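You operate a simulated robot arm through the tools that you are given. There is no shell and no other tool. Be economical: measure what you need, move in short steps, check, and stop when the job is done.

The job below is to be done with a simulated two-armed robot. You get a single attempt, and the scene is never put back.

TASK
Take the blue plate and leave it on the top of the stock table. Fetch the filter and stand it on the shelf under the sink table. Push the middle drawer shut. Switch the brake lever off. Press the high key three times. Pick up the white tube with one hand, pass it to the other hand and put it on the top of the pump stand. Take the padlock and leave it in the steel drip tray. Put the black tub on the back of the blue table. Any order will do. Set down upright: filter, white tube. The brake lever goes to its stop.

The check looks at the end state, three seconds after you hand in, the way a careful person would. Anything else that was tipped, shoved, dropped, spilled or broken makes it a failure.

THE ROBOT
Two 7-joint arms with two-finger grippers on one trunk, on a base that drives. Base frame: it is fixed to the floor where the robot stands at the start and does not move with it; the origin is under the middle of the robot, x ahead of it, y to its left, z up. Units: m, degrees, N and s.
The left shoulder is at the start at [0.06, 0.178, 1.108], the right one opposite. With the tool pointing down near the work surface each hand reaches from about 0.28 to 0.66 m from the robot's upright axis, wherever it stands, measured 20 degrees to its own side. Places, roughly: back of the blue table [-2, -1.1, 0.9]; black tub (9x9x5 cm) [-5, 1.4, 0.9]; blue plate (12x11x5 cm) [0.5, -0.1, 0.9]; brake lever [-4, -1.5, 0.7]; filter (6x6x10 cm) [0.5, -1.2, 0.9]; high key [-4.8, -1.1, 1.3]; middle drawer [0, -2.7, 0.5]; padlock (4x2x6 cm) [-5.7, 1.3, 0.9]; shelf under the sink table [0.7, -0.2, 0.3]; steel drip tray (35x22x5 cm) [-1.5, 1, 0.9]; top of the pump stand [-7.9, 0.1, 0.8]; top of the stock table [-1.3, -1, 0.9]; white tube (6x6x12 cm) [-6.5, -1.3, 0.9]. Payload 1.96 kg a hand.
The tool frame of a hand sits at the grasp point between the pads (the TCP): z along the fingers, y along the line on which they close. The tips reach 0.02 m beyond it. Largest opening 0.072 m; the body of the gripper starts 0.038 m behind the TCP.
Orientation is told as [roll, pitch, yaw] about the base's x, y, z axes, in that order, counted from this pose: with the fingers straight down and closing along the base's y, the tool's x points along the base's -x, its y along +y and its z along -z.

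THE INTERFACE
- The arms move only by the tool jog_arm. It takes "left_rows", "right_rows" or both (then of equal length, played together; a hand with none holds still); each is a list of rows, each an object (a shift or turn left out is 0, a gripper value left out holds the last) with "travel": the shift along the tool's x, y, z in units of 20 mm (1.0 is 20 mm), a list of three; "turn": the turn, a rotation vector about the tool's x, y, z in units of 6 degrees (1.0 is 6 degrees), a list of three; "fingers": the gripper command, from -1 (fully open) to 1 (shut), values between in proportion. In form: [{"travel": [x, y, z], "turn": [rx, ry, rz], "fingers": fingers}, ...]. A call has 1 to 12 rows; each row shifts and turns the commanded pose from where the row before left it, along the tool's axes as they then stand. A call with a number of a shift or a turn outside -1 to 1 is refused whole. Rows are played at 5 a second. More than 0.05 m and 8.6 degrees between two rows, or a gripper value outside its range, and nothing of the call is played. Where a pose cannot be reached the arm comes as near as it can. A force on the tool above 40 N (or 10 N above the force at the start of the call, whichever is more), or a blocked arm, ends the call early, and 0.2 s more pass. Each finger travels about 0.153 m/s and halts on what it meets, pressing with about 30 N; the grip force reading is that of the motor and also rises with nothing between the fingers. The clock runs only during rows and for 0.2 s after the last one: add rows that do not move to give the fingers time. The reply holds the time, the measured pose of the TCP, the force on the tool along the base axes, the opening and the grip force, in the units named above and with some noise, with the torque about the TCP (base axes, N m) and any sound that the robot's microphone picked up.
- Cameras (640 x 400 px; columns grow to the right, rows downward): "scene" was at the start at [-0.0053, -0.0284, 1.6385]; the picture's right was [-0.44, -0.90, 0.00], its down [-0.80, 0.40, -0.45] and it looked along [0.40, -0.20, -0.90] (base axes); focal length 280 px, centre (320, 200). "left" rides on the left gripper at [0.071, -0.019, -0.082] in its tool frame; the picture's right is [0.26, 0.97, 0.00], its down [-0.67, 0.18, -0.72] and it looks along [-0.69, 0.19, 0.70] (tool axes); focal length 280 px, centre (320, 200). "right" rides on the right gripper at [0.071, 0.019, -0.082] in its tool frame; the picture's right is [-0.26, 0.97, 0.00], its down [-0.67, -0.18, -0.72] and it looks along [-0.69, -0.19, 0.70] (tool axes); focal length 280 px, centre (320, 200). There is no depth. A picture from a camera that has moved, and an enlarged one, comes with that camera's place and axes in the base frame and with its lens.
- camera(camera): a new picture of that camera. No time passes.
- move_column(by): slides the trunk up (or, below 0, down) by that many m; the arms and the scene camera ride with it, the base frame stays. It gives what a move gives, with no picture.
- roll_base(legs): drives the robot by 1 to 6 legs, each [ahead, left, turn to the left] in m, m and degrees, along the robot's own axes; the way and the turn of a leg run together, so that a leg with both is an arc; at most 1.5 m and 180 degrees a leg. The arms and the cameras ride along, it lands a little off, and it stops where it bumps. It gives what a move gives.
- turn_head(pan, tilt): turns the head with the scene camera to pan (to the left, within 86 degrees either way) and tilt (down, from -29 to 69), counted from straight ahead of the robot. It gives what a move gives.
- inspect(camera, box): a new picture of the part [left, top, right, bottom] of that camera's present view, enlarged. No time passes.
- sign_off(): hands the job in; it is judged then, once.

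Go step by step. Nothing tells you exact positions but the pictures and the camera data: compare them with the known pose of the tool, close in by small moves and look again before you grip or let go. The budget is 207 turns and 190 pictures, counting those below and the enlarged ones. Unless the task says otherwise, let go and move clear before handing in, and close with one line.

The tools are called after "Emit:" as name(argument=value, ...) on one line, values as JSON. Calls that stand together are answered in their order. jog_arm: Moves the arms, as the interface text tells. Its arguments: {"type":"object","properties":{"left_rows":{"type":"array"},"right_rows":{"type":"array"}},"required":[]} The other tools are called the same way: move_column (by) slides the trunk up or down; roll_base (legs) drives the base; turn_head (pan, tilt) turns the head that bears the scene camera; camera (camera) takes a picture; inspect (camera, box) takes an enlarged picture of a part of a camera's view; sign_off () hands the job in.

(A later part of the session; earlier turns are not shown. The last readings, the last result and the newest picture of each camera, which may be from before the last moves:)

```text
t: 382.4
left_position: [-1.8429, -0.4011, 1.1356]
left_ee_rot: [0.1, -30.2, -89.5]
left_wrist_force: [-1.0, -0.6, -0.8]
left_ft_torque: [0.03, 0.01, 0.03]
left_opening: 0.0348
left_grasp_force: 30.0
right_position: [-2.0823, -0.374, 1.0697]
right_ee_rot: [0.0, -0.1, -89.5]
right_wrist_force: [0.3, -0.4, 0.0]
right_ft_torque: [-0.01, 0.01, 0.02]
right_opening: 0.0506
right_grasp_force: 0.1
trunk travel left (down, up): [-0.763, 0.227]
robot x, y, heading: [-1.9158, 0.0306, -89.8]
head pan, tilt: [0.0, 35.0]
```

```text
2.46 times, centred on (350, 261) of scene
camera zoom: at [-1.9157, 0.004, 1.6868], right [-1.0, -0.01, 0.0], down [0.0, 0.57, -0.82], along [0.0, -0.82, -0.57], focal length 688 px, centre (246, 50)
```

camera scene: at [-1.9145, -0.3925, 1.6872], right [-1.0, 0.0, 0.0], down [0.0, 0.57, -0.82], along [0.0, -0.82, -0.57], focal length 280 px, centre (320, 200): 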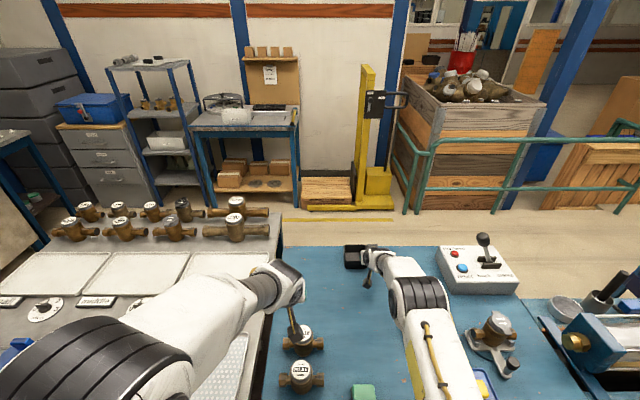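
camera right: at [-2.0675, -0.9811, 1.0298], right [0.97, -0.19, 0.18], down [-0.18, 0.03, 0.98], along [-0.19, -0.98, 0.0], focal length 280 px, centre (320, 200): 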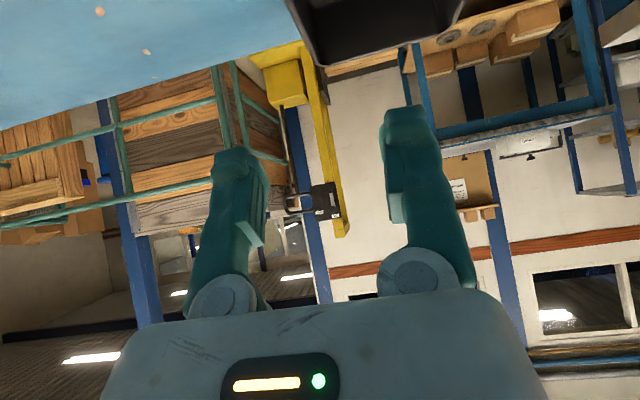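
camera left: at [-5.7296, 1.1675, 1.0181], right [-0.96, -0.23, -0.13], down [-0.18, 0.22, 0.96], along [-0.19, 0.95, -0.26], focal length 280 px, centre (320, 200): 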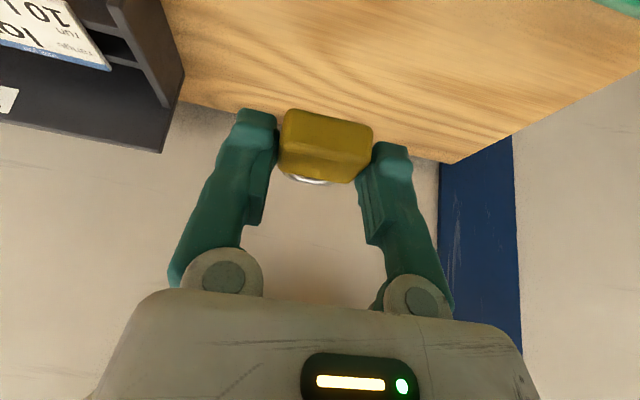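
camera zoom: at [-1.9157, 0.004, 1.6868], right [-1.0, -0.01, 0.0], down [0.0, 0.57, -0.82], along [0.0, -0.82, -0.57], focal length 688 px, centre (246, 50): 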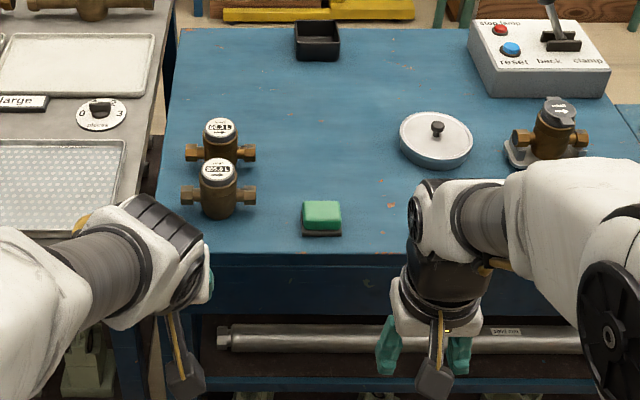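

The tub is well placed and nothing else moved. Now turn round to the drip tray.

Emit:
roll_base(legs=[[0, 0, 180], [0, -0.45, 0], [0.2, 0, 0]])

Emit:
turn_head(pan=0, tilt=35)

Emit:
camera(camera="scene")

Emit:
camera(camera="left")

```text
t: 393.6
left_position: [-1.52, 0.6609, 1.1357]
left_ee_rot: [0.1, -30.2, 89.1]
left_wrist_force: [-0.3, 0.6, -0.2]
left_ft_torque: [-0.01, -0.02, 0.0]
left_opening: 0.0349
left_grasp_force: 30.2
right_position: [-1.281, 0.6288, 1.0689]
right_ee_rot: [0.0, 0.0, 89.3]
right_wrist_force: [0.4, 0.9, 0.6]
right_ft_torque: [0.02, -0.01, 0.01]
right_opening: 0.0504
right_grasp_force: 0.0
trunk travel left (down, up): [-0.763, 0.227]
robot x, y, heading: [-1.4561, 0.2265, 88.8]
head pan, tilt: [0.0, 35.0]
```

```text
t: 394.2
left_position: [-1.5199, 0.6614, 1.1334]
left_ee_rot: [0.0, -30.1, 89.2]
left_wrist_force: [-0.1, -0.9, -0.7]
left_ft_torque: [-0.04, -0.02, 0.0]
left_opening: 0.0351
left_grasp_force: 29.7
right_position: [-1.2812, 0.6283, 1.0689]
right_ee_rot: [0.0, -0.1, 89.2]
right_wrist_force: [-0.5, 0.3, -0.3]
right_ft_torque: [0.02, -0.01, -0.01]
right_opening: 0.0504
right_grasp_force: 0.1
trunk travel left (down, up): [-0.763, 0.227]
robot x, y, heading: [-1.4602, 0.2299, 89.2]
head pan, tilt: [0.0, 35.0]
```

```text
55 pictures are left
camera scene: at [-1.4591, 0.2546, 1.6868], right [1.0, -0.02, 0.0], down [-0.01, -0.57, -0.82], along [0.01, 0.82, -0.57], focal length 280 px, centre (320, 200)
```

scene: 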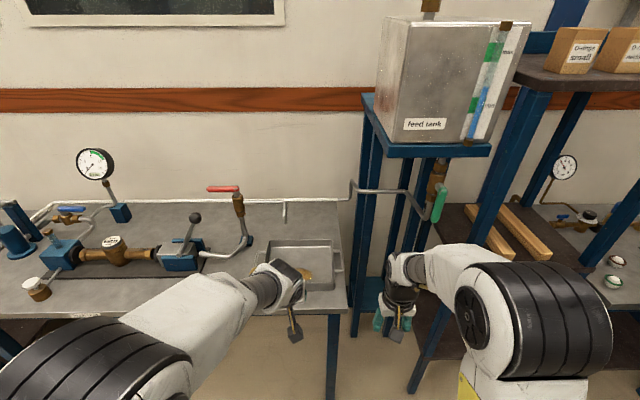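

```text
54 pictures are left
camera left: at [-1.5025, 0.5591, 1.1696], right [-0.97, -0.21, -0.13], down [-0.18, 0.23, 0.96], along [-0.17, 0.95, -0.26], focal length 280 px, centre (320, 200)
```

left: 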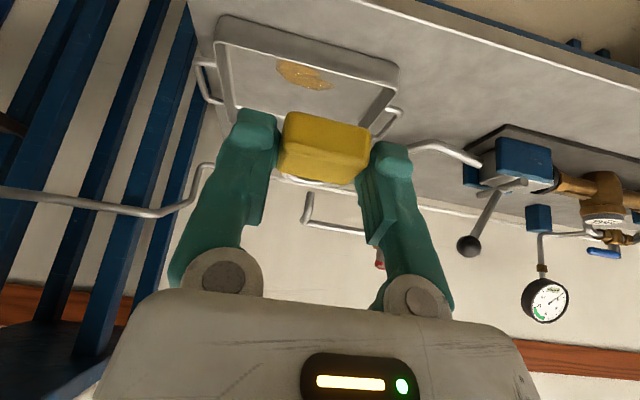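

The tray's centre is at about [-1.525, 0.985]. I'll drive 15 cm in and extend the left hand over it.

Emit:
roll_base(legs=[[0.15, 0, 0.8]])

Emit:
jog_arm(left_rows=[{"travel": [-0.75, 0, 0.6]}, {"travel": [-0.75, 0, 0.6]}, {"travel": [-0.75, 0, 0.6]}, {"travel": [-0.75, 0, 0.6]}, {"travel": [-0.75, 0, 0.6]}, {"travel": [-0.75, 0, 0.6]}, {"travel": [-0.75, 0, 0.6]}, {"travel": [-0.75, 0, 0.6]}, {"travel": [0.5, 0, 0.866]}, {"travel": [0.5, 0, 0.866]}, {"travel": [0, 0, 0]}])

Emit:
camera(camera="left")

Emit:
camera(camera="scene")

```text
t: 395.6
left_position: [-1.5269, 0.8093, 1.1361]
left_ee_rot: [0.0, -30.3, 90.1]
left_wrist_force: [-0.5, -0.6, -1.6]
left_ft_torque: [-0.01, -0.02, 0.02]
left_opening: 0.0349
left_grasp_force: 30.1
right_position: [-1.2869, 0.7807, 1.0699]
right_ee_rot: [-0.1, -0.3, 90.2]
right_wrist_force: [-0.6, 0.1, -1.2]
right_ft_torque: [0.01, 0.0, 0.0]
right_opening: 0.0505
right_grasp_force: 0.0
trunk travel left (down, up): [-0.763, 0.227]
robot x, y, heading: [-1.4565, 0.3749, 89.9]
head pan, tilt: [0.0, 35.0]
```

```text
t: 398.0
left_position: [-1.526, 0.9632, 1.0703]
left_ee_rot: [0.0, -30.1, 90.1]
left_wrist_force: [0.3, 0.2, -1.6]
left_ft_torque: [0.0, 0.0, 0.05]
left_opening: 0.0348
left_grasp_force: 29.7
right_position: [-1.2865, 0.7813, 1.0697]
right_ee_rot: [0.0, 0.0, 90.2]
right_wrist_force: [-0.9, -0.8, -0.5]
right_ft_torque: [-0.01, 0.04, 0.0]
right_opening: 0.0502
right_grasp_force: 0.1
trunk travel left (down, up): [-0.763, 0.227]
robot x, y, heading: [-1.4595, 0.3795, 90.0]
head pan, tilt: [0.0, 35.0]
```

```text
53 pictures are left
camera left: at [-1.5072, 0.8598, 1.1056], right [-0.96, -0.23, -0.13], down [-0.18, 0.22, 0.96], along [-0.19, 0.95, -0.26], focal length 280 px, centre (320, 200)
```

left: 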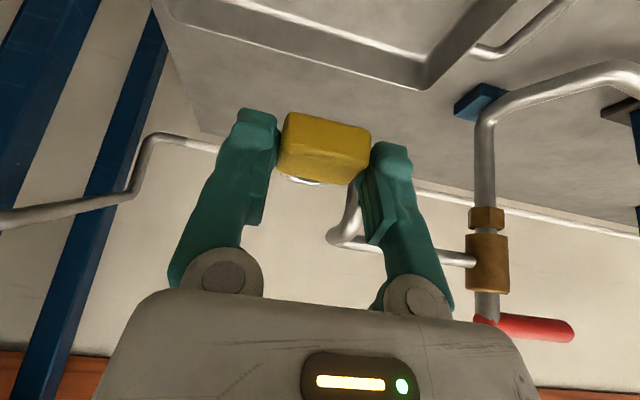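

```text
52 pictures are left
camera scene: at [-1.4585, 0.4037, 1.6868], right [1.0, 0.0, 0.0], down [0.0, -0.57, -0.82], along [0.0, 0.82, -0.57], focal length 280 px, centre (320, 200)
```

scene: 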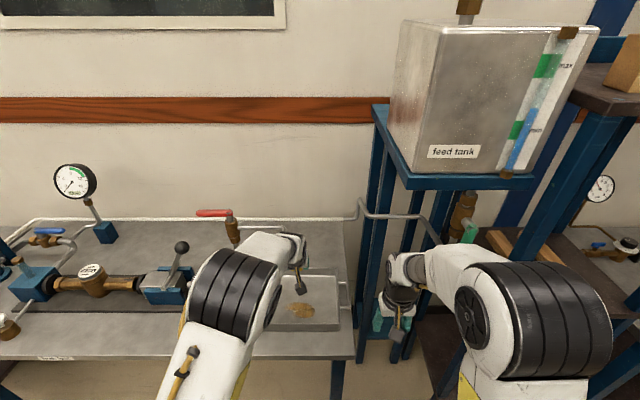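

The left hand is over the middle of the tray. Lower until the padlock touches the bottom.

Emit:
jog_arm(left_rows=[{"travel": [0.5, 0, 0.866]}, {"travel": [0.5, 0, 0.866]}, {"travel": [0.5, 0, 0.866]}, {"travel": [0.5, 0, 0.866]}, {"travel": [0.5, 0, 0.866]}, {"travel": [0.2, 0, 0.35]}, {"travel": [0.1, 0, 0.173]}, {"travel": [0.1, 0, 0.173]}, {"travel": [0.1, 0, 0.173]}, {"travel": [0.1, 0, 0.173]}, {"travel": [0.1, 0, 0.173]}, {"travel": [0.1, 0, 0.173]}])

Emit:
camera(camera="left")

```text
t: 400.6
left_position: [-1.5261, 0.9636, 0.9395]
left_ee_rot: [0.0, -30.2, 90.0]
left_wrist_force: [0.4, -0.4, -0.7]
left_ft_torque: [-0.01, -0.01, 0.02]
left_opening: 0.0346
left_grasp_force: 29.9
right_position: [-1.2868, 0.7806, 1.0692]
right_ee_rot: [0.0, -0.2, 90.2]
right_wrist_force: [0.9, -0.4, -1.4]
right_ft_torque: [0.04, -0.02, 0.0]
right_opening: 0.0504
right_grasp_force: 0.1
trunk travel left (down, up): [-0.763, 0.227]
robot x, y, heading: [-1.4577, 0.3759, 89.9]
head pan, tilt: [0.0, 35.0]
```

```text
51 pictures are left
camera left: at [-1.5066, 0.8605, 0.9745], right [-0.96, -0.23, -0.13], down [-0.18, 0.22, 0.96], along [-0.19, 0.95, -0.26], focal length 280 px, centre (320, 200)
```

left: 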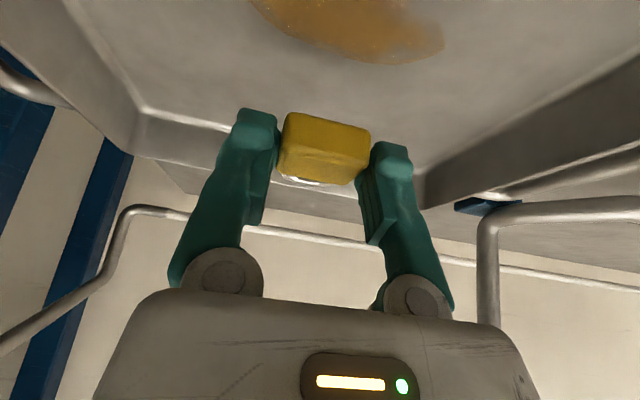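

Not at the bottom yet; continue down in 4 mm steps.

Emit:
jog_arm(left_rows=[{"travel": [0.1, 0, 0.173]}, {"travel": [0.1, 0, 0.173]}, {"travel": [0.1, 0, 0.173]}, {"travel": [0.1, 0, 0.173]}, {"travel": [0.1, 0, 0.173]}, {"travel": [0.1, 0, 0.173]}, {"travel": [0.1, 0, 0.173]}, {"travel": [0.1, 0, 0.173]}, {"travel": [0.1, 0, 0.173]}, {"travel": [0.1, 0, 0.173]}, {"travel": [0.1, 0, 0.173]}, {"travel": [0.1, 0, 0.173]}])

Emit:
camera(camera="left")

```text
t: 403.2
left_position: [-1.5266, 0.9635, 0.8913]
left_ee_rot: [0.0, -30.2, 90.0]
left_wrist_force: [-0.2, 0.0, -0.7]
left_ft_torque: [0.0, 0.0, -0.02]
left_opening: 0.0346
left_grasp_force: 29.8
right_position: [-1.2869, 0.7814, 1.0694]
right_ee_rot: [0.1, -0.1, 90.2]
right_wrist_force: [-0.2, 0.0, -0.5]
right_ft_torque: [0.05, 0.01, 0.02]
right_opening: 0.0504
right_grasp_force: 0.1
trunk travel left (down, up): [-0.763, 0.227]
robot x, y, heading: [-1.4626, 0.3724, 90.0]
head pan, tilt: [0.0, 35.0]
```

```text
50 pictures are left
camera left: at [-1.5069, 0.8611, 0.9262], right [-0.96, -0.23, -0.13], down [-0.18, 0.22, 0.96], along [-0.19, 0.95, -0.26], focal length 280 px, centre (320, 200)
```

left: 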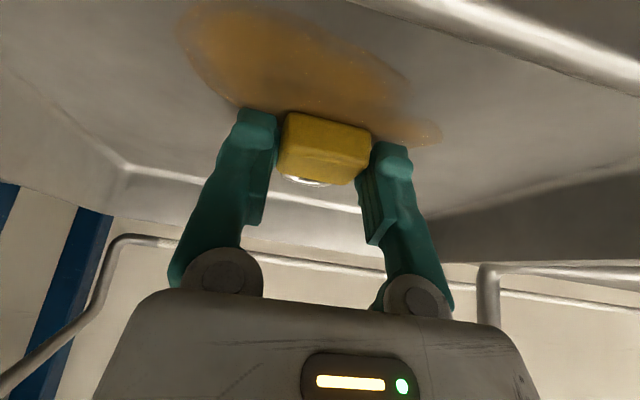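

The camera is close to the tray's front rim, so I'll shift 3 cm forward and continue down.

Emit:
jog_arm(left_rows=[{"travel": [-0.65, 0, 0.375]}, {"travel": [-0.65, 0, 0.375]}, {"travel": [0.1, 0, 0.173]}, {"travel": [0.1, 0, 0.173]}, {"travel": [0.1, 0, 0.173]}, {"travel": [0.1, 0, 0.173]}, {"travel": [0.1, 0, 0.173]}, {"travel": [0.1, 0, 0.173]}])

Emit:
camera(camera="left")

```text
t: 404.5
left_position: [-1.5253, 0.9952, 0.8852]
left_ee_rot: [0.0, -31.0, 90.0]
left_wrist_force: [-1.5, -7.6, 18.5]
left_ft_torque: [-0.13, 0.09, -0.03]
left_opening: 0.0347
left_grasp_force: 30.0
right_position: [-1.2862, 0.7783, 1.0702]
right_ee_rot: [0.0, -0.1, 90.2]
right_wrist_force: [0.4, 0.2, -0.5]
right_ft_torque: [0.01, -0.01, -0.01]
right_opening: 0.0502
right_grasp_force: 0.0
trunk travel left (down, up): [-0.763, 0.227]
robot x, y, heading: [-1.4562, 0.3735, 90.0]
head pan, tilt: [0.0, 35.0]
stopped in row 6 (left hand): the force on the tool passed its limit at 43 N (the readings are from after the stop); the commanded pose is now the measured one
```

```text
49 pictures are left
camera left: at [-1.5064, 0.8922, 0.919], right [-0.96, -0.23, -0.14], down [-0.18, 0.21, 0.96], along [-0.19, 0.95, -0.24], focal length 280 px, centre (320, 200)
```

left: 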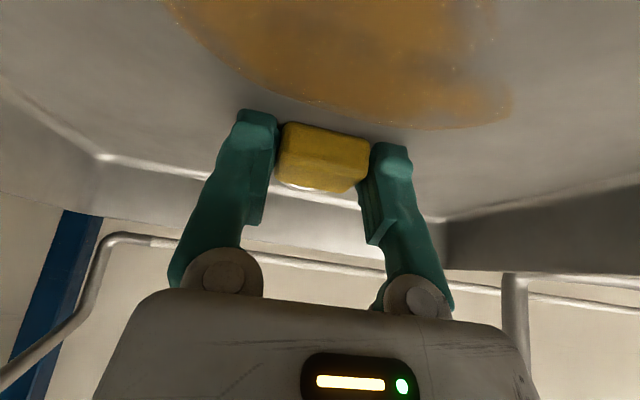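

Contact with the tray bottom. Relax slightly, open, and lift away.

Emit:
jog_arm(left_rows=[{"travel": [-0.1, 0, -0.17]}, {"fingers": -1}, {"travel": [0, 0, 0]}, {"travel": [0, 0, 0]}, {"travel": [-0.5, 0, -0.866]}, {"travel": [-0.5, 0, -0.866]}, {"travel": [-0.5, 0, -0.866]}, {"travel": [-0.5, 0, -0.866]}, {"travel": [-0.5, 0, -0.866]}, {"travel": [-0.5, 0, -0.866]}, {"travel": [0, 0, 0]}])

Emit:
camera(camera="left")

```text
t: 406.9
left_position: [-1.5262, 0.996, 1.0063]
left_ee_rot: [-0.1, -30.7, 90.1]
left_wrist_force: [-0.1, -0.2, 1.1]
left_ft_torque: [0.02, -0.01, -0.03]
left_opening: 0.0722
left_grasp_force: 0.1
right_position: [-1.2867, 0.782, 1.0694]
right_ee_rot: [0.0, 0.0, 90.2]
right_wrist_force: [0.0, -0.1, -0.3]
right_ft_torque: [0.04, -0.01, -0.01]
right_opening: 0.0502
right_grasp_force: 0.0
trunk travel left (down, up): [-0.763, 0.227]
robot x, y, heading: [-1.4578, 0.3765, 90.2]
head pan, tilt: [0.0, 35.0]
```

```text
48 pictures are left
camera left: at [-1.5072, 0.8925, 1.0399], right [-0.96, -0.23, -0.13], down [-0.18, 0.22, 0.96], along [-0.19, 0.95, -0.25], focal length 280 px, centre (320, 200)
```

left: 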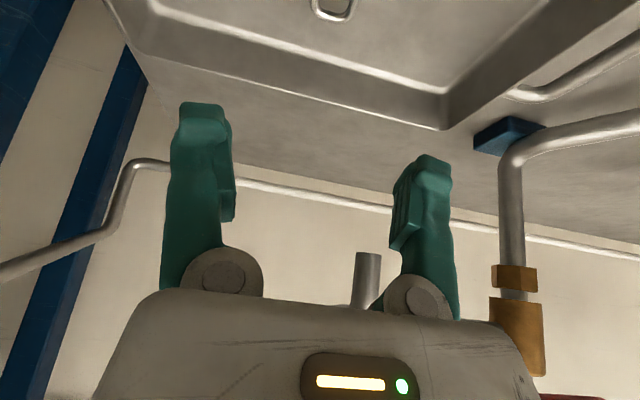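

The padlock lies in the tray. I'll back off, look once at the tray from above, and then drive round behind the bench for the brake lever.

Emit:
roll_base(legs=[[-0.4, 0, 0]])

Emit:
inspect(camera="scene", box=[200, 170, 420, 310])

Emit:
jog_arm(left_rows=[{"turn": [0, 1, 0], "travel": [0.9, 0, -0.4]}, {"turn": [0, 1, 0], "travel": [0.9, 0, -0.4]}, {"turn": [0, 1, 0], "travel": [0.9, 0, -0.4]}, {"turn": [0, 1, 0], "travel": [0.9, 0, -0.4]}, {"turn": [0, 1, 0], "travel": [0.9, 0, -0.4]}, {"travel": [1, 0, -0.3]}, {"travel": [1, 0, -0.3]}, {"travel": [1, 0, 0]}, {"travel": [1, 0, 0]}, {"travel": [1, 0, 0]}])

Emit:
roll_base(legs=[[0, 0, -90], [1.15, 0, 0], [0, 0, -90]])

```text
t: 409.4
left_position: [-1.5264, 0.5927, 1.0063]
left_ee_rot: [0.0, -30.6, 90.0]
left_wrist_force: [0.6, -0.5, 0.4]
left_ft_torque: [-0.02, -0.02, 0.01]
left_opening: 0.0721
left_grasp_force: 0.0
right_position: [-1.2859, 0.3775, 1.0701]
right_ee_rot: [0.0, -0.1, 90.2]
right_wrist_force: [0.4, -0.1, 0.0]
right_ft_torque: [0.02, -0.03, 0.01]
right_opening: 0.0504
right_grasp_force: 0.0
trunk travel left (down, up): [-0.763, 0.227]
robot x, y, heading: [-1.457, -0.0278, 89.9]
head pan, tilt: [0.0, 35.0]
```

```text
2.86 times, centred on (310, 240) of scene
camera zoom: at [-1.4585, 0.0009, 1.6868], right [1.0, 0.0, 0.0], down [0.0, -0.57, -0.82], along [0.0, 0.82, -0.57], focal length 799 px, centre (349, 86)
```

zoom: 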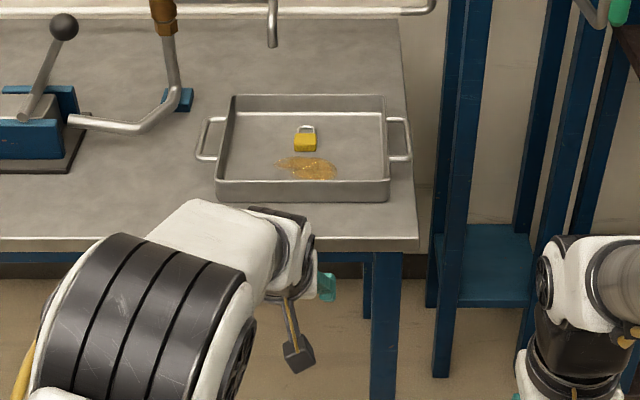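

```text
t: 411.6
left_position: [-1.5251, 0.3944, 1.0254]
left_ee_rot: [-0.1, -0.7, 90.0]
left_wrist_force: [-0.4, -0.3, -0.1]
left_ft_torque: [0.01, 0.02, 0.01]
left_opening: 0.0719
left_grasp_force: 0.0
right_position: [-1.2859, 0.3773, 1.0684]
right_ee_rot: [0.0, -0.1, 90.2]
right_wrist_force: [0.0, 0.1, -0.4]
right_ft_torque: [-0.04, -0.01, 0.02]
right_opening: 0.0505
right_grasp_force: 0.2
trunk travel left (down, up): [-0.763, 0.227]
robot x, y, heading: [-1.4587, -0.0281, 90.3]
head pan, tilt: [0.0, 35.0]
```

```text
t: 425.0
left_position: [-0.2261, -0.4277, 1.0268]
left_ee_rot: [0.0, -0.6, -88.0]
left_wrist_force: [0.2, -1.1, 0.3]
left_ft_torque: [0.01, 0.01, -0.04]
left_opening: 0.072
left_grasp_force: 0.0
right_position: [-0.466, -0.4188, 1.0696]
right_ee_rot: [0.0, 0.0, -87.7]
right_wrist_force: [0.4, 1.1, -0.3]
right_ft_torque: [-0.02, -0.01, 0.0]
right_opening: 0.0502
right_grasp_force: 0.2
trunk travel left (down, up): [-0.763, 0.227]
robot x, y, heading: [-0.3097, -0.0076, -88.0]
head pan, tilt: [0.0, 35.0]
```

Padlock confirmed in the tray. Now down the aisle and round the stock table.

Emit:
roll_base(legs=[[0, 0, -2], [1.4, 0, 0], [0.5, 0, 0], [0, 0, -90]])

Emit:
turn_head(pan=0, tilt=25)

Emit:
camera(camera="scene")

```text
t: 438.6
left_position: [-0.733, -1.9755, 1.0261]
left_ee_rot: [0.0, -0.6, -179.0]
left_wrist_force: [0.3, 0.0, -0.3]
left_ft_torque: [-0.03, 0.01, 0.02]
left_opening: 0.0721
left_grasp_force: 0.1
right_position: [-0.7208, -1.7362, 1.0688]
right_ee_rot: [0.0, -0.1, -179.1]
right_wrist_force: [0.8, 0.8, 0.2]
right_ft_torque: [0.01, -0.02, 0.0]
right_opening: 0.0505
right_grasp_force: 0.1
trunk travel left (down, up): [-0.763, 0.227]
robot x, y, heading: [-0.3089, -1.902, -178.7]
head pan, tilt: [0.0, 35.0]
```

```text
t: 439.4
left_position: [-0.7342, -1.976, 1.0261]
left_ee_rot: [0.1, -0.7, -179.0]
left_wrist_force: [-0.4, -0.5, 0.2]
left_ft_torque: [0.01, 0.01, -0.02]
left_opening: 0.0719
left_grasp_force: 0.1
right_position: [-0.7204, -1.7358, 1.0688]
right_ee_rot: [0.0, 0.0, -178.9]
right_wrist_force: [-0.3, -0.4, 0.1]
right_ft_torque: [-0.03, -0.02, 0.01]
right_opening: 0.0505
right_grasp_force: 0.0
trunk travel left (down, up): [-0.763, 0.227]
robot x, y, heading: [-0.3123, -1.9013, -179.2]
head pan, tilt: [0.0, 25.0]
```

```text
46 pictures are left
camera scene: at [-0.3464, -1.9008, 1.7025], right [-0.02, 1.0, 0.0], down [0.42, 0.01, -0.91], along [-0.91, -0.01, -0.42], focal length 280 px, centre (320, 200)
```

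scene: 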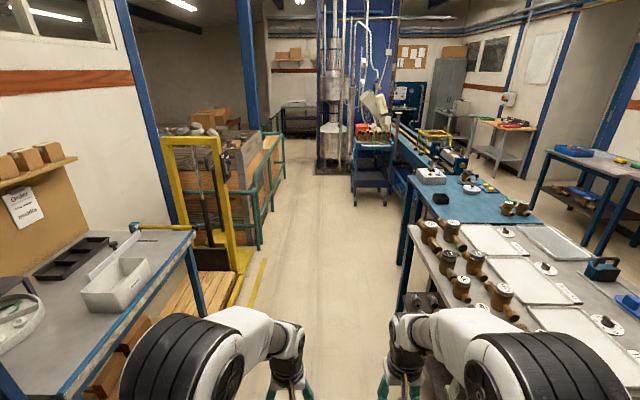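

Emit:
inspect(camera="scene", box=[320, 80, 440, 220])

Emit:
roll_base(legs=[[1.4, 0, -0.8], [1.05, 0, 0]])

Emit:
turn_head(pan=-15, tilt=40)

Emit:
camera(camera="scene")

```text
2.86 times, centred on (380, 150) of scene
camera zoom: at [-0.3464, -1.9008, 1.7025], right [-0.02, 1.0, 0.0], down [0.42, 0.01, -0.91], along [-0.91, -0.01, -0.42], focal length 799 px, centre (149, 343)
```

zoom: 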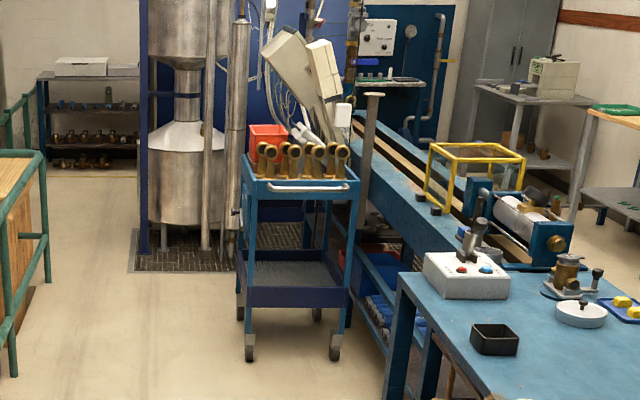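

```text
t: 451.3
left_position: [-3.183, -1.9662, 1.0266]
left_ee_rot: [0.0, -0.6, 179.4]
left_wrist_force: [-0.3, 0.1, -0.1]
left_ft_torque: [0.0, -0.01, 0.01]
left_opening: 0.072
left_grasp_force: 0.1
right_position: [-3.1634, -1.7258, 1.0689]
right_ee_rot: [0.1, 0.0, 179.6]
right_wrist_force: [0.4, 0.5, 0.0]
right_ft_torque: [0.02, -0.02, 0.0]
right_opening: 0.0503
right_grasp_force: 0.0
trunk travel left (down, up): [-0.763, 0.227]
robot x, y, heading: [-2.7619, -1.9007, 179.6]
head pan, tilt: [0.0, 25.0]
```

```text
t: 452.1
left_position: [-3.183, -1.9645, 1.0255]
left_ee_rot: [-0.1, -0.7, 179.4]
left_wrist_force: [-0.4, -0.3, 0.5]
left_ft_torque: [0.0, -0.03, 0.03]
left_opening: 0.0722
left_grasp_force: 0.2
right_position: [-3.1638, -1.7262, 1.069]
right_ee_rot: [0.0, -0.2, 179.6]
right_wrist_force: [0.1, 0.1, -0.1]
right_ft_torque: [0.02, 0.0, 0.01]
right_opening: 0.0505
right_grasp_force: 0.0
trunk travel left (down, up): [-0.763, 0.227]
robot x, y, heading: [-2.7619, -1.8995, 179.4]
head pan, tilt: [-15.0, 40.0]
```

```text
44 pictures are left
camera scene: at [-2.7837, -1.8785, 1.6793], right [0.27, 0.96, 0.0], down [0.62, -0.17, -0.77], along [-0.74, 0.2, -0.64], focal length 280 px, centre (320, 200)
```

scene: 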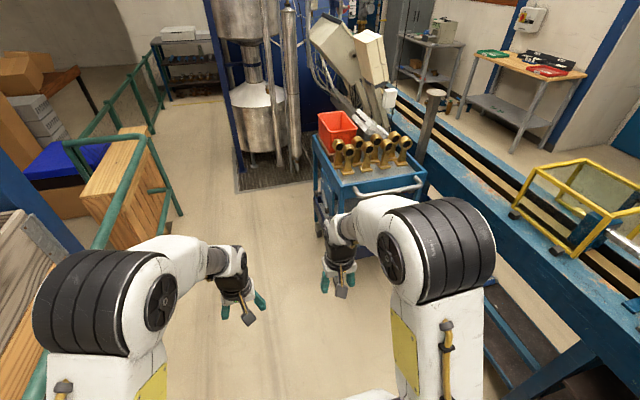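

The trolley stands ahead with its fence side facing left; a small dark part on that side is likely the brake lever. I'll move up along it and look.

Emit:
roll_base(legs=[[0.55, 0.15, 0]])

Emit:
turn_head(pan=-35, tilt=45)

Emit:
camera(camera="scene")

```text
t: 455.4
left_position: [-3.7369, -2.1139, 1.0243]
left_ee_rot: [0.0, -0.7, 179.8]
left_wrist_force: [0.1, -0.8, 0.0]
left_ft_torque: [0.02, 0.0, 0.05]
left_opening: 0.0722
left_grasp_force: 0.1
right_position: [-3.7171, -1.8737, 1.0689]
right_ee_rot: [-0.1, -0.2, 180.1]
right_wrist_force: [-0.4, -0.6, -0.6]
right_ft_torque: [0.0, 0.02, 0.01]
right_opening: 0.0504
right_grasp_force: 0.1
trunk travel left (down, up): [-0.763, 0.227]
robot x, y, heading: [-3.3146, -2.0473, 179.8]
head pan, tilt: [-15.0, 40.0]
```

```text
t: 456.2
left_position: [-3.736, -2.1132, 1.0256]
left_ee_rot: [0.0, -0.7, 179.8]
left_wrist_force: [-0.4, -0.8, -0.3]
left_ft_torque: [0.03, -0.01, 0.0]
left_opening: 0.0721
left_grasp_force: 0.0
right_position: [-3.7169, -1.8751, 1.0707]
right_ee_rot: [0.0, -0.1, 180.0]
right_wrist_force: [-0.3, -0.6, -0.2]
right_ft_torque: [0.0, 0.01, 0.01]
right_opening: 0.0504
right_grasp_force: 0.0
trunk travel left (down, up): [-0.763, 0.227]
robot x, y, heading: [-3.3115, -2.0414, 179.9]
head pan, tilt: [-35.0, 45.0]
```

```text
43 pictures are left
camera scene: at [-3.3214, -2.0004, 1.672], right [0.58, 0.82, 0.0], down [0.58, -0.41, -0.71], along [-0.58, 0.41, -0.71], focal length 280 px, centre (320, 200)
```

scene: 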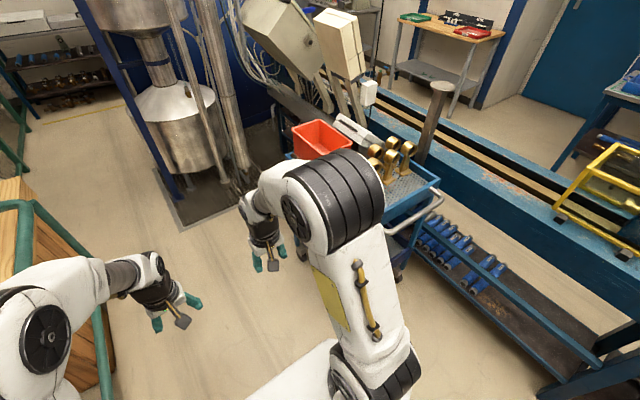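

Emit:
camera(camera="right")

```text
42 pictures are left
camera right: at [-3.6463, -1.8941, 1.1507], right [-0.26, -0.96, 0.0], down [-0.67, 0.18, 0.72], along [-0.69, 0.19, -0.7], focal length 280 px, centre (320, 200)
```

right: 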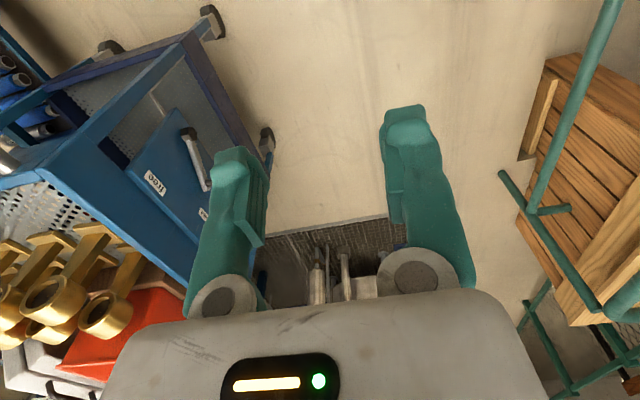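

Emit:
inspect(camera="right", box=[110, 90, 260, 240])

```text
2.67 times, centred on (185, 165) of right
camera zoom: at [-3.6463, -1.8941, 1.1507], right [-0.26, -0.96, 0.0], down [-0.67, 0.18, 0.72], along [-0.69, 0.19, -0.7], focal length 748 px, centre (680, 293)
```

zoom: 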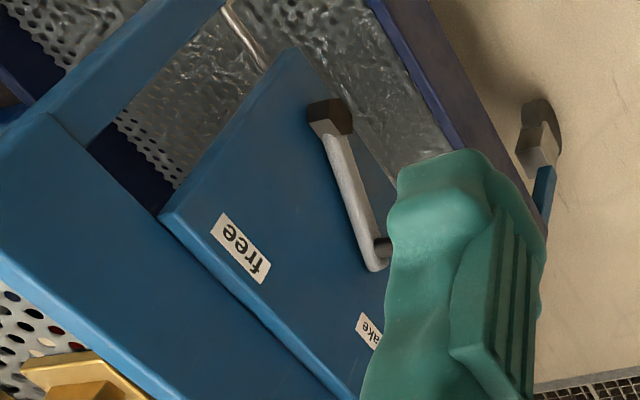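

The lever sits on the trolley's fence side between labels "free" and "brake". I'll turn to face that side squarely and look again.

Emit:
roll_base(legs=[[0, 0, -90], [-0.05, 0, 0], [0, 0.55, 0]])

Emit:
turn_head(pan=0, tilt=50)

Emit:
camera(camera="scene")

```text
t: 463.7
left_position: [-3.9297, -1.677, 1.0268]
left_ee_rot: [0.0, -0.8, 90.0]
left_wrist_force: [-0.4, 0.4, -0.6]
left_ft_torque: [0.04, 0.01, 0.0]
left_opening: 0.0719
left_grasp_force: 0.1
right_position: [-3.6896, -1.6944, 1.0688]
right_ee_rot: [0.0, -0.2, 90.1]
right_wrist_force: [0.1, -0.3, -0.9]
right_ft_torque: [-0.01, 0.05, -0.03]
right_opening: 0.0504
right_grasp_force: 0.1
trunk travel left (down, up): [-0.763, 0.227]
robot x, y, heading: [-3.8614, -2.0999, 90.2]
head pan, tilt: [-35.0, 45.0]
```

```text
t: 464.7
left_position: [-3.9296, -1.6777, 1.0266]
left_ee_rot: [-0.1, -0.7, 90.1]
left_wrist_force: [-1.3, 0.5, 1.0]
left_ft_torque: [0.0, 0.02, 0.0]
left_opening: 0.0722
left_grasp_force: 0.1
right_position: [-3.6884, -1.6948, 1.069]
right_ee_rot: [0.0, -0.1, 90.2]
right_wrist_force: [0.0, 0.6, -0.2]
right_ft_torque: [-0.03, -0.01, 0.01]
right_opening: 0.0501
right_grasp_force: 0.1
trunk travel left (down, up): [-0.763, 0.227]
robot x, y, heading: [-3.8604, -2.0999, 89.8]
head pan, tilt: [0.0, 50.0]
```

```text
40 pictures are left
camera scene: at [-3.861, -2.0829, 1.6651], right [1.0, 0.0, 0.0], down [0.0, -0.77, -0.64], along [0.0, 0.64, -0.77], focal length 280 px, centre (320, 200)
```

scene: 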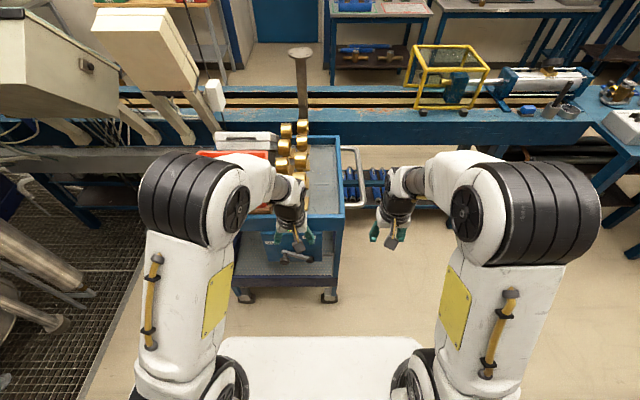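

Emit:
inspect(camera="scene", box=[220, 190, 360, 310])

Emit:
camera(camera="left")

```text
3.33 times, centred on (290, 250) of scene
camera zoom: at [-3.861, -2.0829, 1.6651], right [1.0, 0.0, 0.0], down [0.0, -0.77, -0.64], along [0.0, 0.64, -0.77], focal length 932 px, centre (420, 33)
```

zoom: 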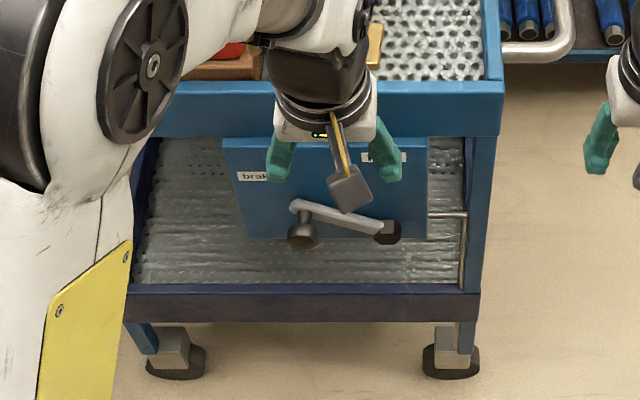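

```text
38 pictures are left
camera left: at [-3.9097, -1.7489, 1.1066], right [-0.97, -0.26, 0.0], down [-0.18, 0.67, 0.72], along [-0.19, 0.7, -0.69], focal length 280 px, centre (320, 200)
```

left: 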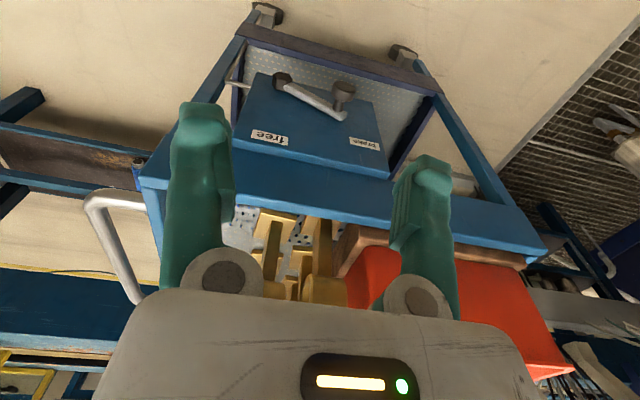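

The lever appears to pivot at its right end (x≈-3.90) with a dark knob at its left end (x≈-4.03), currently towards "brake"; "free" is straight above the pivot. I'll shift the left hand left, lower the trunk and view the lever more levelly from the right camera.

Emit:
jog_arm(left_rows=[{"travel": [0, 1, 0]}, {"travel": [0, 1, 0]}, {"travel": [0, 1, 0]}, {"travel": [0, 1, 0]}, {"travel": [0, 1, 0]}, {"travel": [0, 1, 0]}, {"travel": [0, 1, 0]}, {"travel": [0, 1, 0]}])

Emit:
move_column(by=-0.28)

Emit:
camera(camera="right")

Emit:
inspect(camera="scene", box=[200, 150, 400, 310])

```text
t: 466.5
left_position: [-4.0888, -1.6778, 1.0263]
left_ee_rot: [-0.1, -0.7, 89.9]
left_wrist_force: [-0.8, 0.8, -0.1]
left_ft_torque: [0.0, -0.03, -0.01]
left_opening: 0.0721
left_grasp_force: 0.1
right_position: [-3.6904, -1.6936, 1.0689]
right_ee_rot: [-0.1, -0.1, 90.1]
right_wrist_force: [-0.2, 1.1, 1.0]
right_ft_torque: [0.04, 0.0, -0.02]
right_opening: 0.0505
right_grasp_force: 0.0
trunk travel left (down, up): [-0.763, 0.227]
robot x, y, heading: [-3.8591, -2.1, 90.0]
head pan, tilt: [0.0, 50.0]
```

```text
t: 469.3
left_position: [-4.088, -1.6778, 0.7471]
left_ee_rot: [0.0, -0.6, 90.0]
left_wrist_force: [0.1, 0.4, 0.1]
left_ft_torque: [0.01, 0.0, 0.0]
left_opening: 0.0722
left_grasp_force: 0.0
right_position: [-3.6879, -1.6944, 0.7892]
right_ee_rot: [0.0, 0.0, 90.0]
right_wrist_force: [-0.6, -0.2, -0.6]
right_ft_torque: [-0.02, -0.02, 0.03]
right_opening: 0.0504
right_grasp_force: 0.1
trunk travel left (down, up): [-0.483, 0.507]
robot x, y, heading: [-3.858, -2.0978, 90.2]
head pan, tilt: [0.0, 50.0]
```

```text
37 pictures are left
camera right: at [-3.7081, -1.766, 0.8708], right [-0.97, 0.26, 0.0], down [0.18, 0.67, 0.72], along [0.19, 0.69, -0.7], focal length 280 px, centre (320, 200)
```

right: 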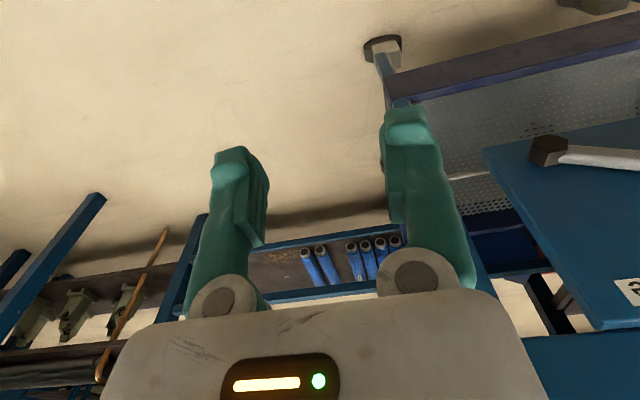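

```text
2.50 times, centred on (300, 230) of scene
camera zoom: at [-3.8613, -2.083, 1.3851], right [1.0, 0.0, 0.0], down [0.0, -0.77, -0.64], along [0.0, 0.64, -0.77], focal length 699 px, centre (370, 125)
```

zoom: 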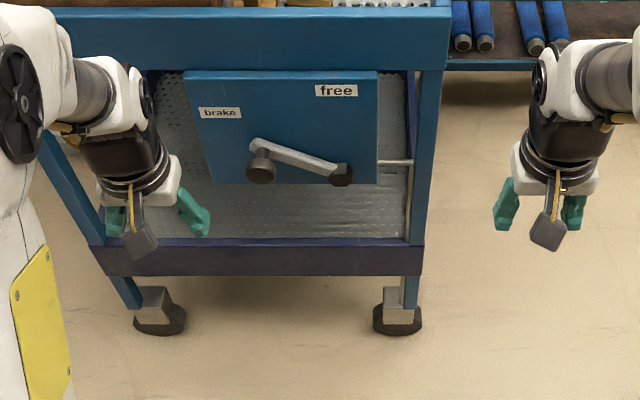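

Emit:
inspect(camera="scene", box=[255, 170, 345, 235])

Emit:
inspect(camera="right", box=[500, 100, 640, 200])

Emit:
camera(camera="left")

```text
6.15 times, centred on (300, 202) of scene
camera zoom: at [-3.8613, -2.083, 1.3851], right [1.0, 0.0, 0.0], down [0.0, -0.77, -0.64], along [0.0, 0.64, -0.77], focal length 1721 px, centre (443, 185)
```

zoom: 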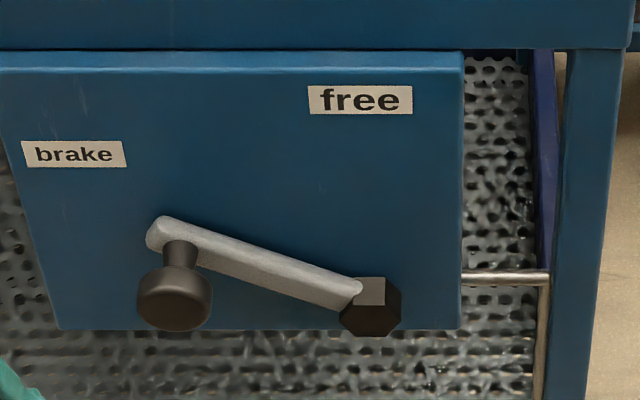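

```text
4.00 times, centred on (570, 150) of right
camera zoom: at [-3.7081, -1.766, 0.8708], right [-0.97, 0.26, 0.0], down [0.18, 0.67, 0.72], along [0.19, 0.69, -0.7], focal length 1122 px, centre (-680, 400)
```

zoom: 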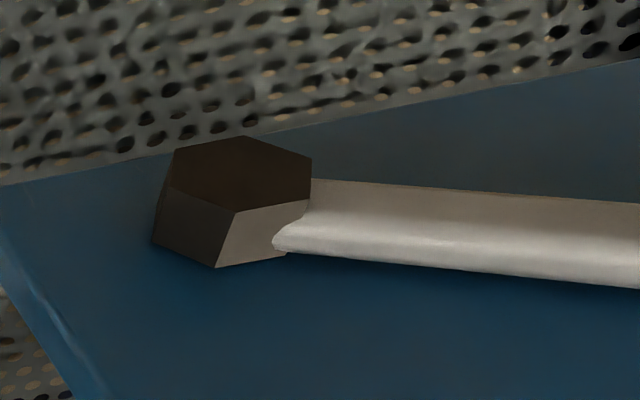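

```text
33 pictures are left
camera left: at [-4.0694, -1.7493, 0.8273], right [-0.97, -0.26, 0.0], down [-0.18, 0.67, 0.72], along [-0.19, 0.7, -0.69], focal length 280 px, centre (320, 200)
```

left: 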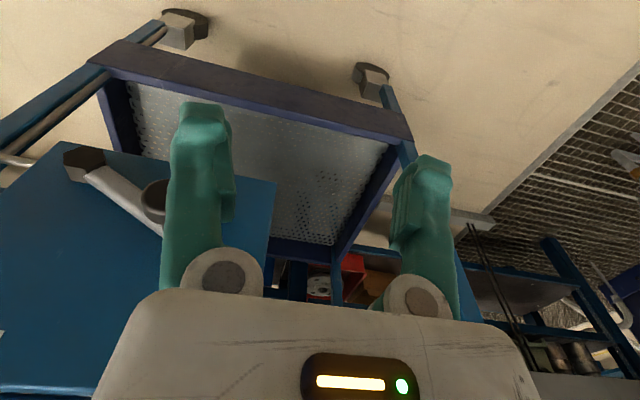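

Now it's clear: the hex is the pivot at (x -3.900, z 0.617), the arm (12.2 cm) points to "brake" at about 153°, with a knob at (-4.00, -1.567, 0.673); "free" is straight up (90°). I'll close the left hand, point it horizontally forward and place it as a peg at the knob's lower left.

Emit:
jog_arm(left_rows=[{"turn": [0, -1, 0], "fingers": 1}, {"turn": [0, -1, 0]}, {"turn": [0, -1, 0]}, {"turn": [0, -1, 0]}, {"turn": [0, -1, 0]}, {"turn": [0, -1, 0]}, {"turn": [0, -1, 0]}, {"turn": [0, -1, 0]}, {"turn": [0, -1, 0]}, {"turn": [0, -1, 0]}, {"turn": [0, -1, 0]}, {"turn": [0, -1, 0]}])

Emit:
jog_arm(left_rows=[{"turn": [0, -1, 0]}, {"turn": [0, -1, 0]}, {"turn": [0, -0.9, 0]}, {"travel": [1, -0.3, 0]}, {"travel": [1, -0.3, 0]}, {"travel": [1, -0.3, 0]}, {"travel": [1, -0.3, 0]}, {"travel": [1, -0.3, 0]}, {"travel": [0.85, -0.3, 0]}, {"travel": [0, 0, 0]}])

Emit:
inspect(camera="scene", box=[220, 150, 360, 250])

```text
t: 471.9
left_position: [-4.0902, -1.6708, 0.7449]
left_ee_rot: [-0.1, -72.7, 90.1]
left_wrist_force: [0.6, 0.1, 0.2]
left_ft_torque: [-0.02, 0.04, -0.02]
left_opening: 0.0
left_grasp_force: 29.7
left hand out of reach, approached as far as the arm can: row 9
right_position: [-3.689, -1.6938, 0.7896]
right_ee_rot: [0.0, 0.0, 90.0]
right_wrist_force: [0.4, 0.0, -0.3]
right_ft_torque: [0.02, 0.02, -0.01]
right_opening: 0.0503
right_grasp_force: 0.1
trunk travel left (down, up): [-0.483, 0.507]
robot x, y, heading: [-3.8571, -2.0976, 90.1]
head pan, tilt: [0.0, 50.0]
```

```text
t: 474.1
left_position: [-4.0551, -1.6703, 0.626]
left_ee_rot: [-149.0, -89.9, -121.0]
left_wrist_force: [-0.2, -0.4, 0.1]
left_ft_torque: [0.02, 0.01, 0.0]
left_opening: 0.0001
left_grasp_force: 29.6
right_position: [-3.6892, -1.695, 0.7897]
right_ee_rot: [0.0, -0.1, 90.1]
right_wrist_force: [0.2, 0.2, 0.3]
right_ft_torque: [0.0, -0.01, 0.01]
right_opening: 0.0504
right_grasp_force: 0.0
trunk travel left (down, up): [-0.483, 0.507]
robot x, y, heading: [-3.864, -2.0946, 90.2]
head pan, tilt: [0.0, 50.0]
```

```text
4.00 times, centred on (290, 200) of scene
camera zoom: at [-3.8614, -2.083, 1.3851], right [1.0, 0.0, 0.0], down [0.0, -0.77, -0.64], along [0.0, 0.64, -0.77], focal length 1118 px, centre (440, 200)
```

zoom: 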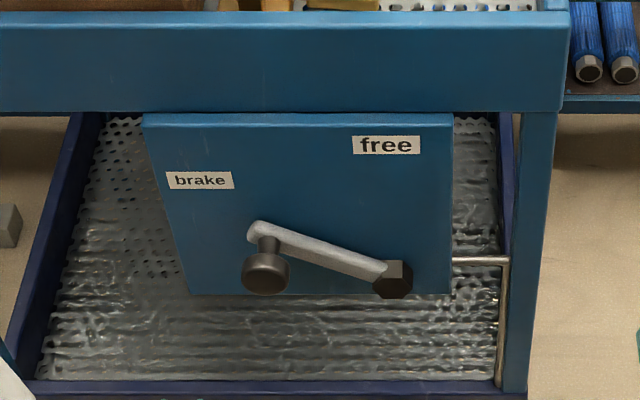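

The hand is horizontal, out of view below. Move it forward 10 cm to knob depth and check.

Emit:
jog_arm(left_rows=[{"travel": [0, 0, 0.85]}, {"travel": [0, 0, 0.85]}, {"travel": [0, 0, 0.85]}, {"travel": [0, 0, 0.85]}, {"travel": [0, 0, 0.85]}, {"travel": [0, 0, 0.85]}, {"travel": [0, 0, 0]}])

Emit:
inspect(camera="scene", box=[220, 150, 360, 250])

```text
t: 475.7
left_position: [-4.0539, -1.5677, 0.6259]
left_ee_rot: [-135.6, -89.9, -134.4]
left_wrist_force: [-0.6, -0.2, 0.3]
left_ft_torque: [0.01, 0.02, 0.0]
left_opening: 0.0002
left_grasp_force: 29.6
right_position: [-3.69, -1.6953, 0.7887]
right_ee_rot: [0.0, -0.1, 90.1]
right_wrist_force: [-0.9, 0.0, -0.6]
right_ft_torque: [-0.01, -0.02, -0.02]
right_opening: 0.0504
right_grasp_force: 0.1
trunk travel left (down, up): [-0.483, 0.507]
robot x, y, heading: [-3.8616, -2.0978, 90.2]
head pan, tilt: [0.0, 50.0]
```

```text
4.00 times, centred on (290, 200) of scene
camera zoom: at [-3.8614, -2.083, 1.385], right [1.0, 0.0, 0.0], down [0.0, -0.77, -0.64], along [0.0, 0.64, -0.77], focal length 1118 px, centre (440, 200)
```

zoom: 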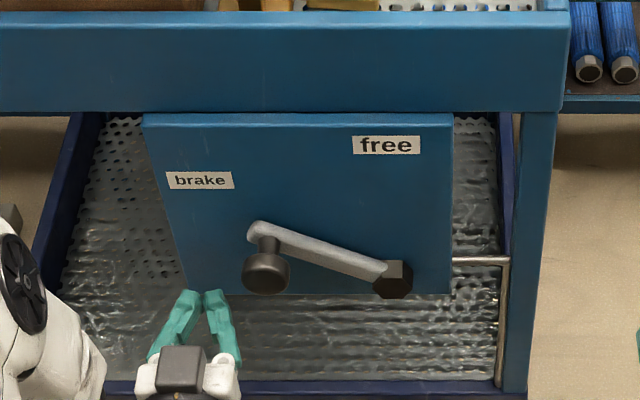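

The fingertips project exactly where expected. I'll move to just under the knob and push it along the first half of the arc.

Emit:
jog_arm(left_rows=[{"travel": [-0.2, -0.83, 0]}, {"travel": [-0.2, -0.83, 0]}, {"travel": [-0.83, -0.175, 0]}, {"travel": [-0.8, -0.295, 0]}, {"travel": [-0.75, -0.395, 0]}, {"travel": [-0.69, -0.5, 0]}, {"travel": [-0.615, -0.595, 0]}, {"travel": [0, 0, 0]}])

Emit:
inspect(camera="scene", box=[220, 150, 360, 250])

```text
t: 477.5
left_position: [-3.9808, -1.5688, 0.7102]
left_ee_rot: [-148.6, -90.0, -121.4]
left_wrist_force: [-1.6, -0.6, -0.4]
left_ft_torque: [-0.01, -0.03, 0.0]
left_opening: 0.0
left_grasp_force: 29.3
right_position: [-3.6885, -1.6942, 0.7896]
right_ee_rot: [-0.1, -0.2, 90.2]
right_wrist_force: [-0.1, 0.3, 0.5]
right_ft_torque: [-0.01, -0.03, -0.02]
right_opening: 0.0503
right_grasp_force: 0.1
trunk travel left (down, up): [-0.483, 0.507]
robot x, y, heading: [-3.857, -2.0976, 90.1]
head pan, tilt: [0.0, 50.0]
```

```text
4.00 times, centred on (290, 200) of scene
camera zoom: at [-3.8615, -2.083, 1.3851], right [1.0, 0.0, 0.0], down [0.0, -0.77, -0.64], along [0.0, 0.64, -0.77], focal length 1118 px, centre (440, 200)
```

zoom: 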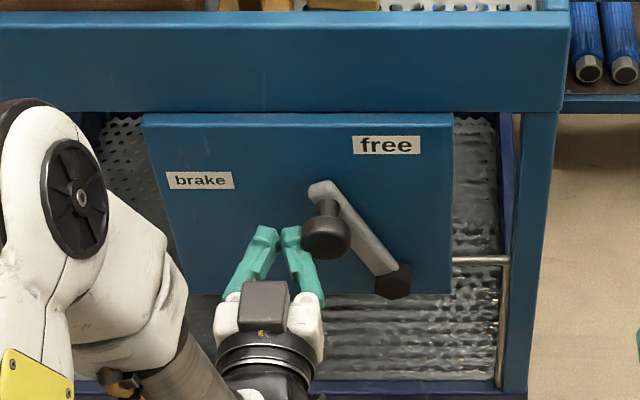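

The lever is moving towards "free". Continue the arc to the stop.

Emit:
jog_arm(left_rows=[{"travel": [-0.52, -0.67, 0]}, {"travel": [-0.43, -0.735, 0]}, {"travel": [-0.315, -0.79, 0]}, {"travel": [-0.205, -0.825, 0]}, {"travel": [-0.09, -0.5, 0]}, {"travel": [0, -0.3, 0]}, {"travel": [0, -0.3, 0]}, {"travel": [0, 0, 0]}])

Emit:
inspect(camera="scene", box=[220, 150, 360, 250])

```text
t: 479.3
left_position: [-3.8989, -1.5685, 0.7392]
left_ee_rot: [-143.7, -89.9, -126.4]
left_wrist_force: [0.5, 0.3, -0.6]
left_ft_torque: [-0.03, -0.01, -0.02]
left_opening: 0.0
left_grasp_force: 29.6
right_position: [-3.6888, -1.6933, 0.7896]
right_ee_rot: [0.1, -0.1, 90.1]
right_wrist_force: [0.2, 0.4, -0.6]
right_ft_torque: [-0.01, 0.0, -0.02]
right_opening: 0.0503
right_grasp_force: 0.1
trunk travel left (down, up): [-0.483, 0.507]
robot x, y, heading: [-3.8616, -2.1008, 90.0]
head pan, tilt: [0.0, 50.0]
```

```text
4.00 times, centred on (290, 200) of scene
camera zoom: at [-3.8615, -2.0828, 1.3851], right [1.0, 0.0, 0.0], down [0.0, -0.77, -0.64], along [0.0, 0.64, -0.77], focal length 1118 px, centre (440, 200)
```

zoom: 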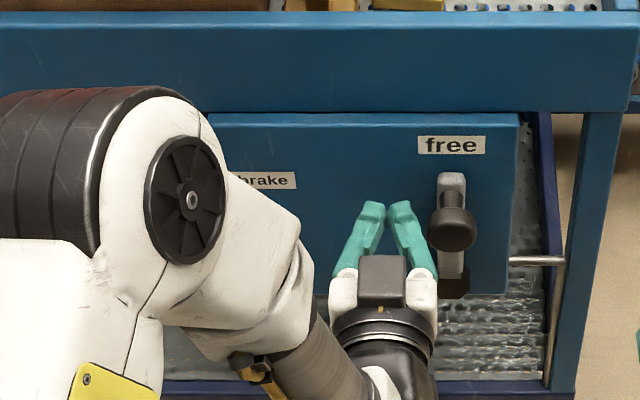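

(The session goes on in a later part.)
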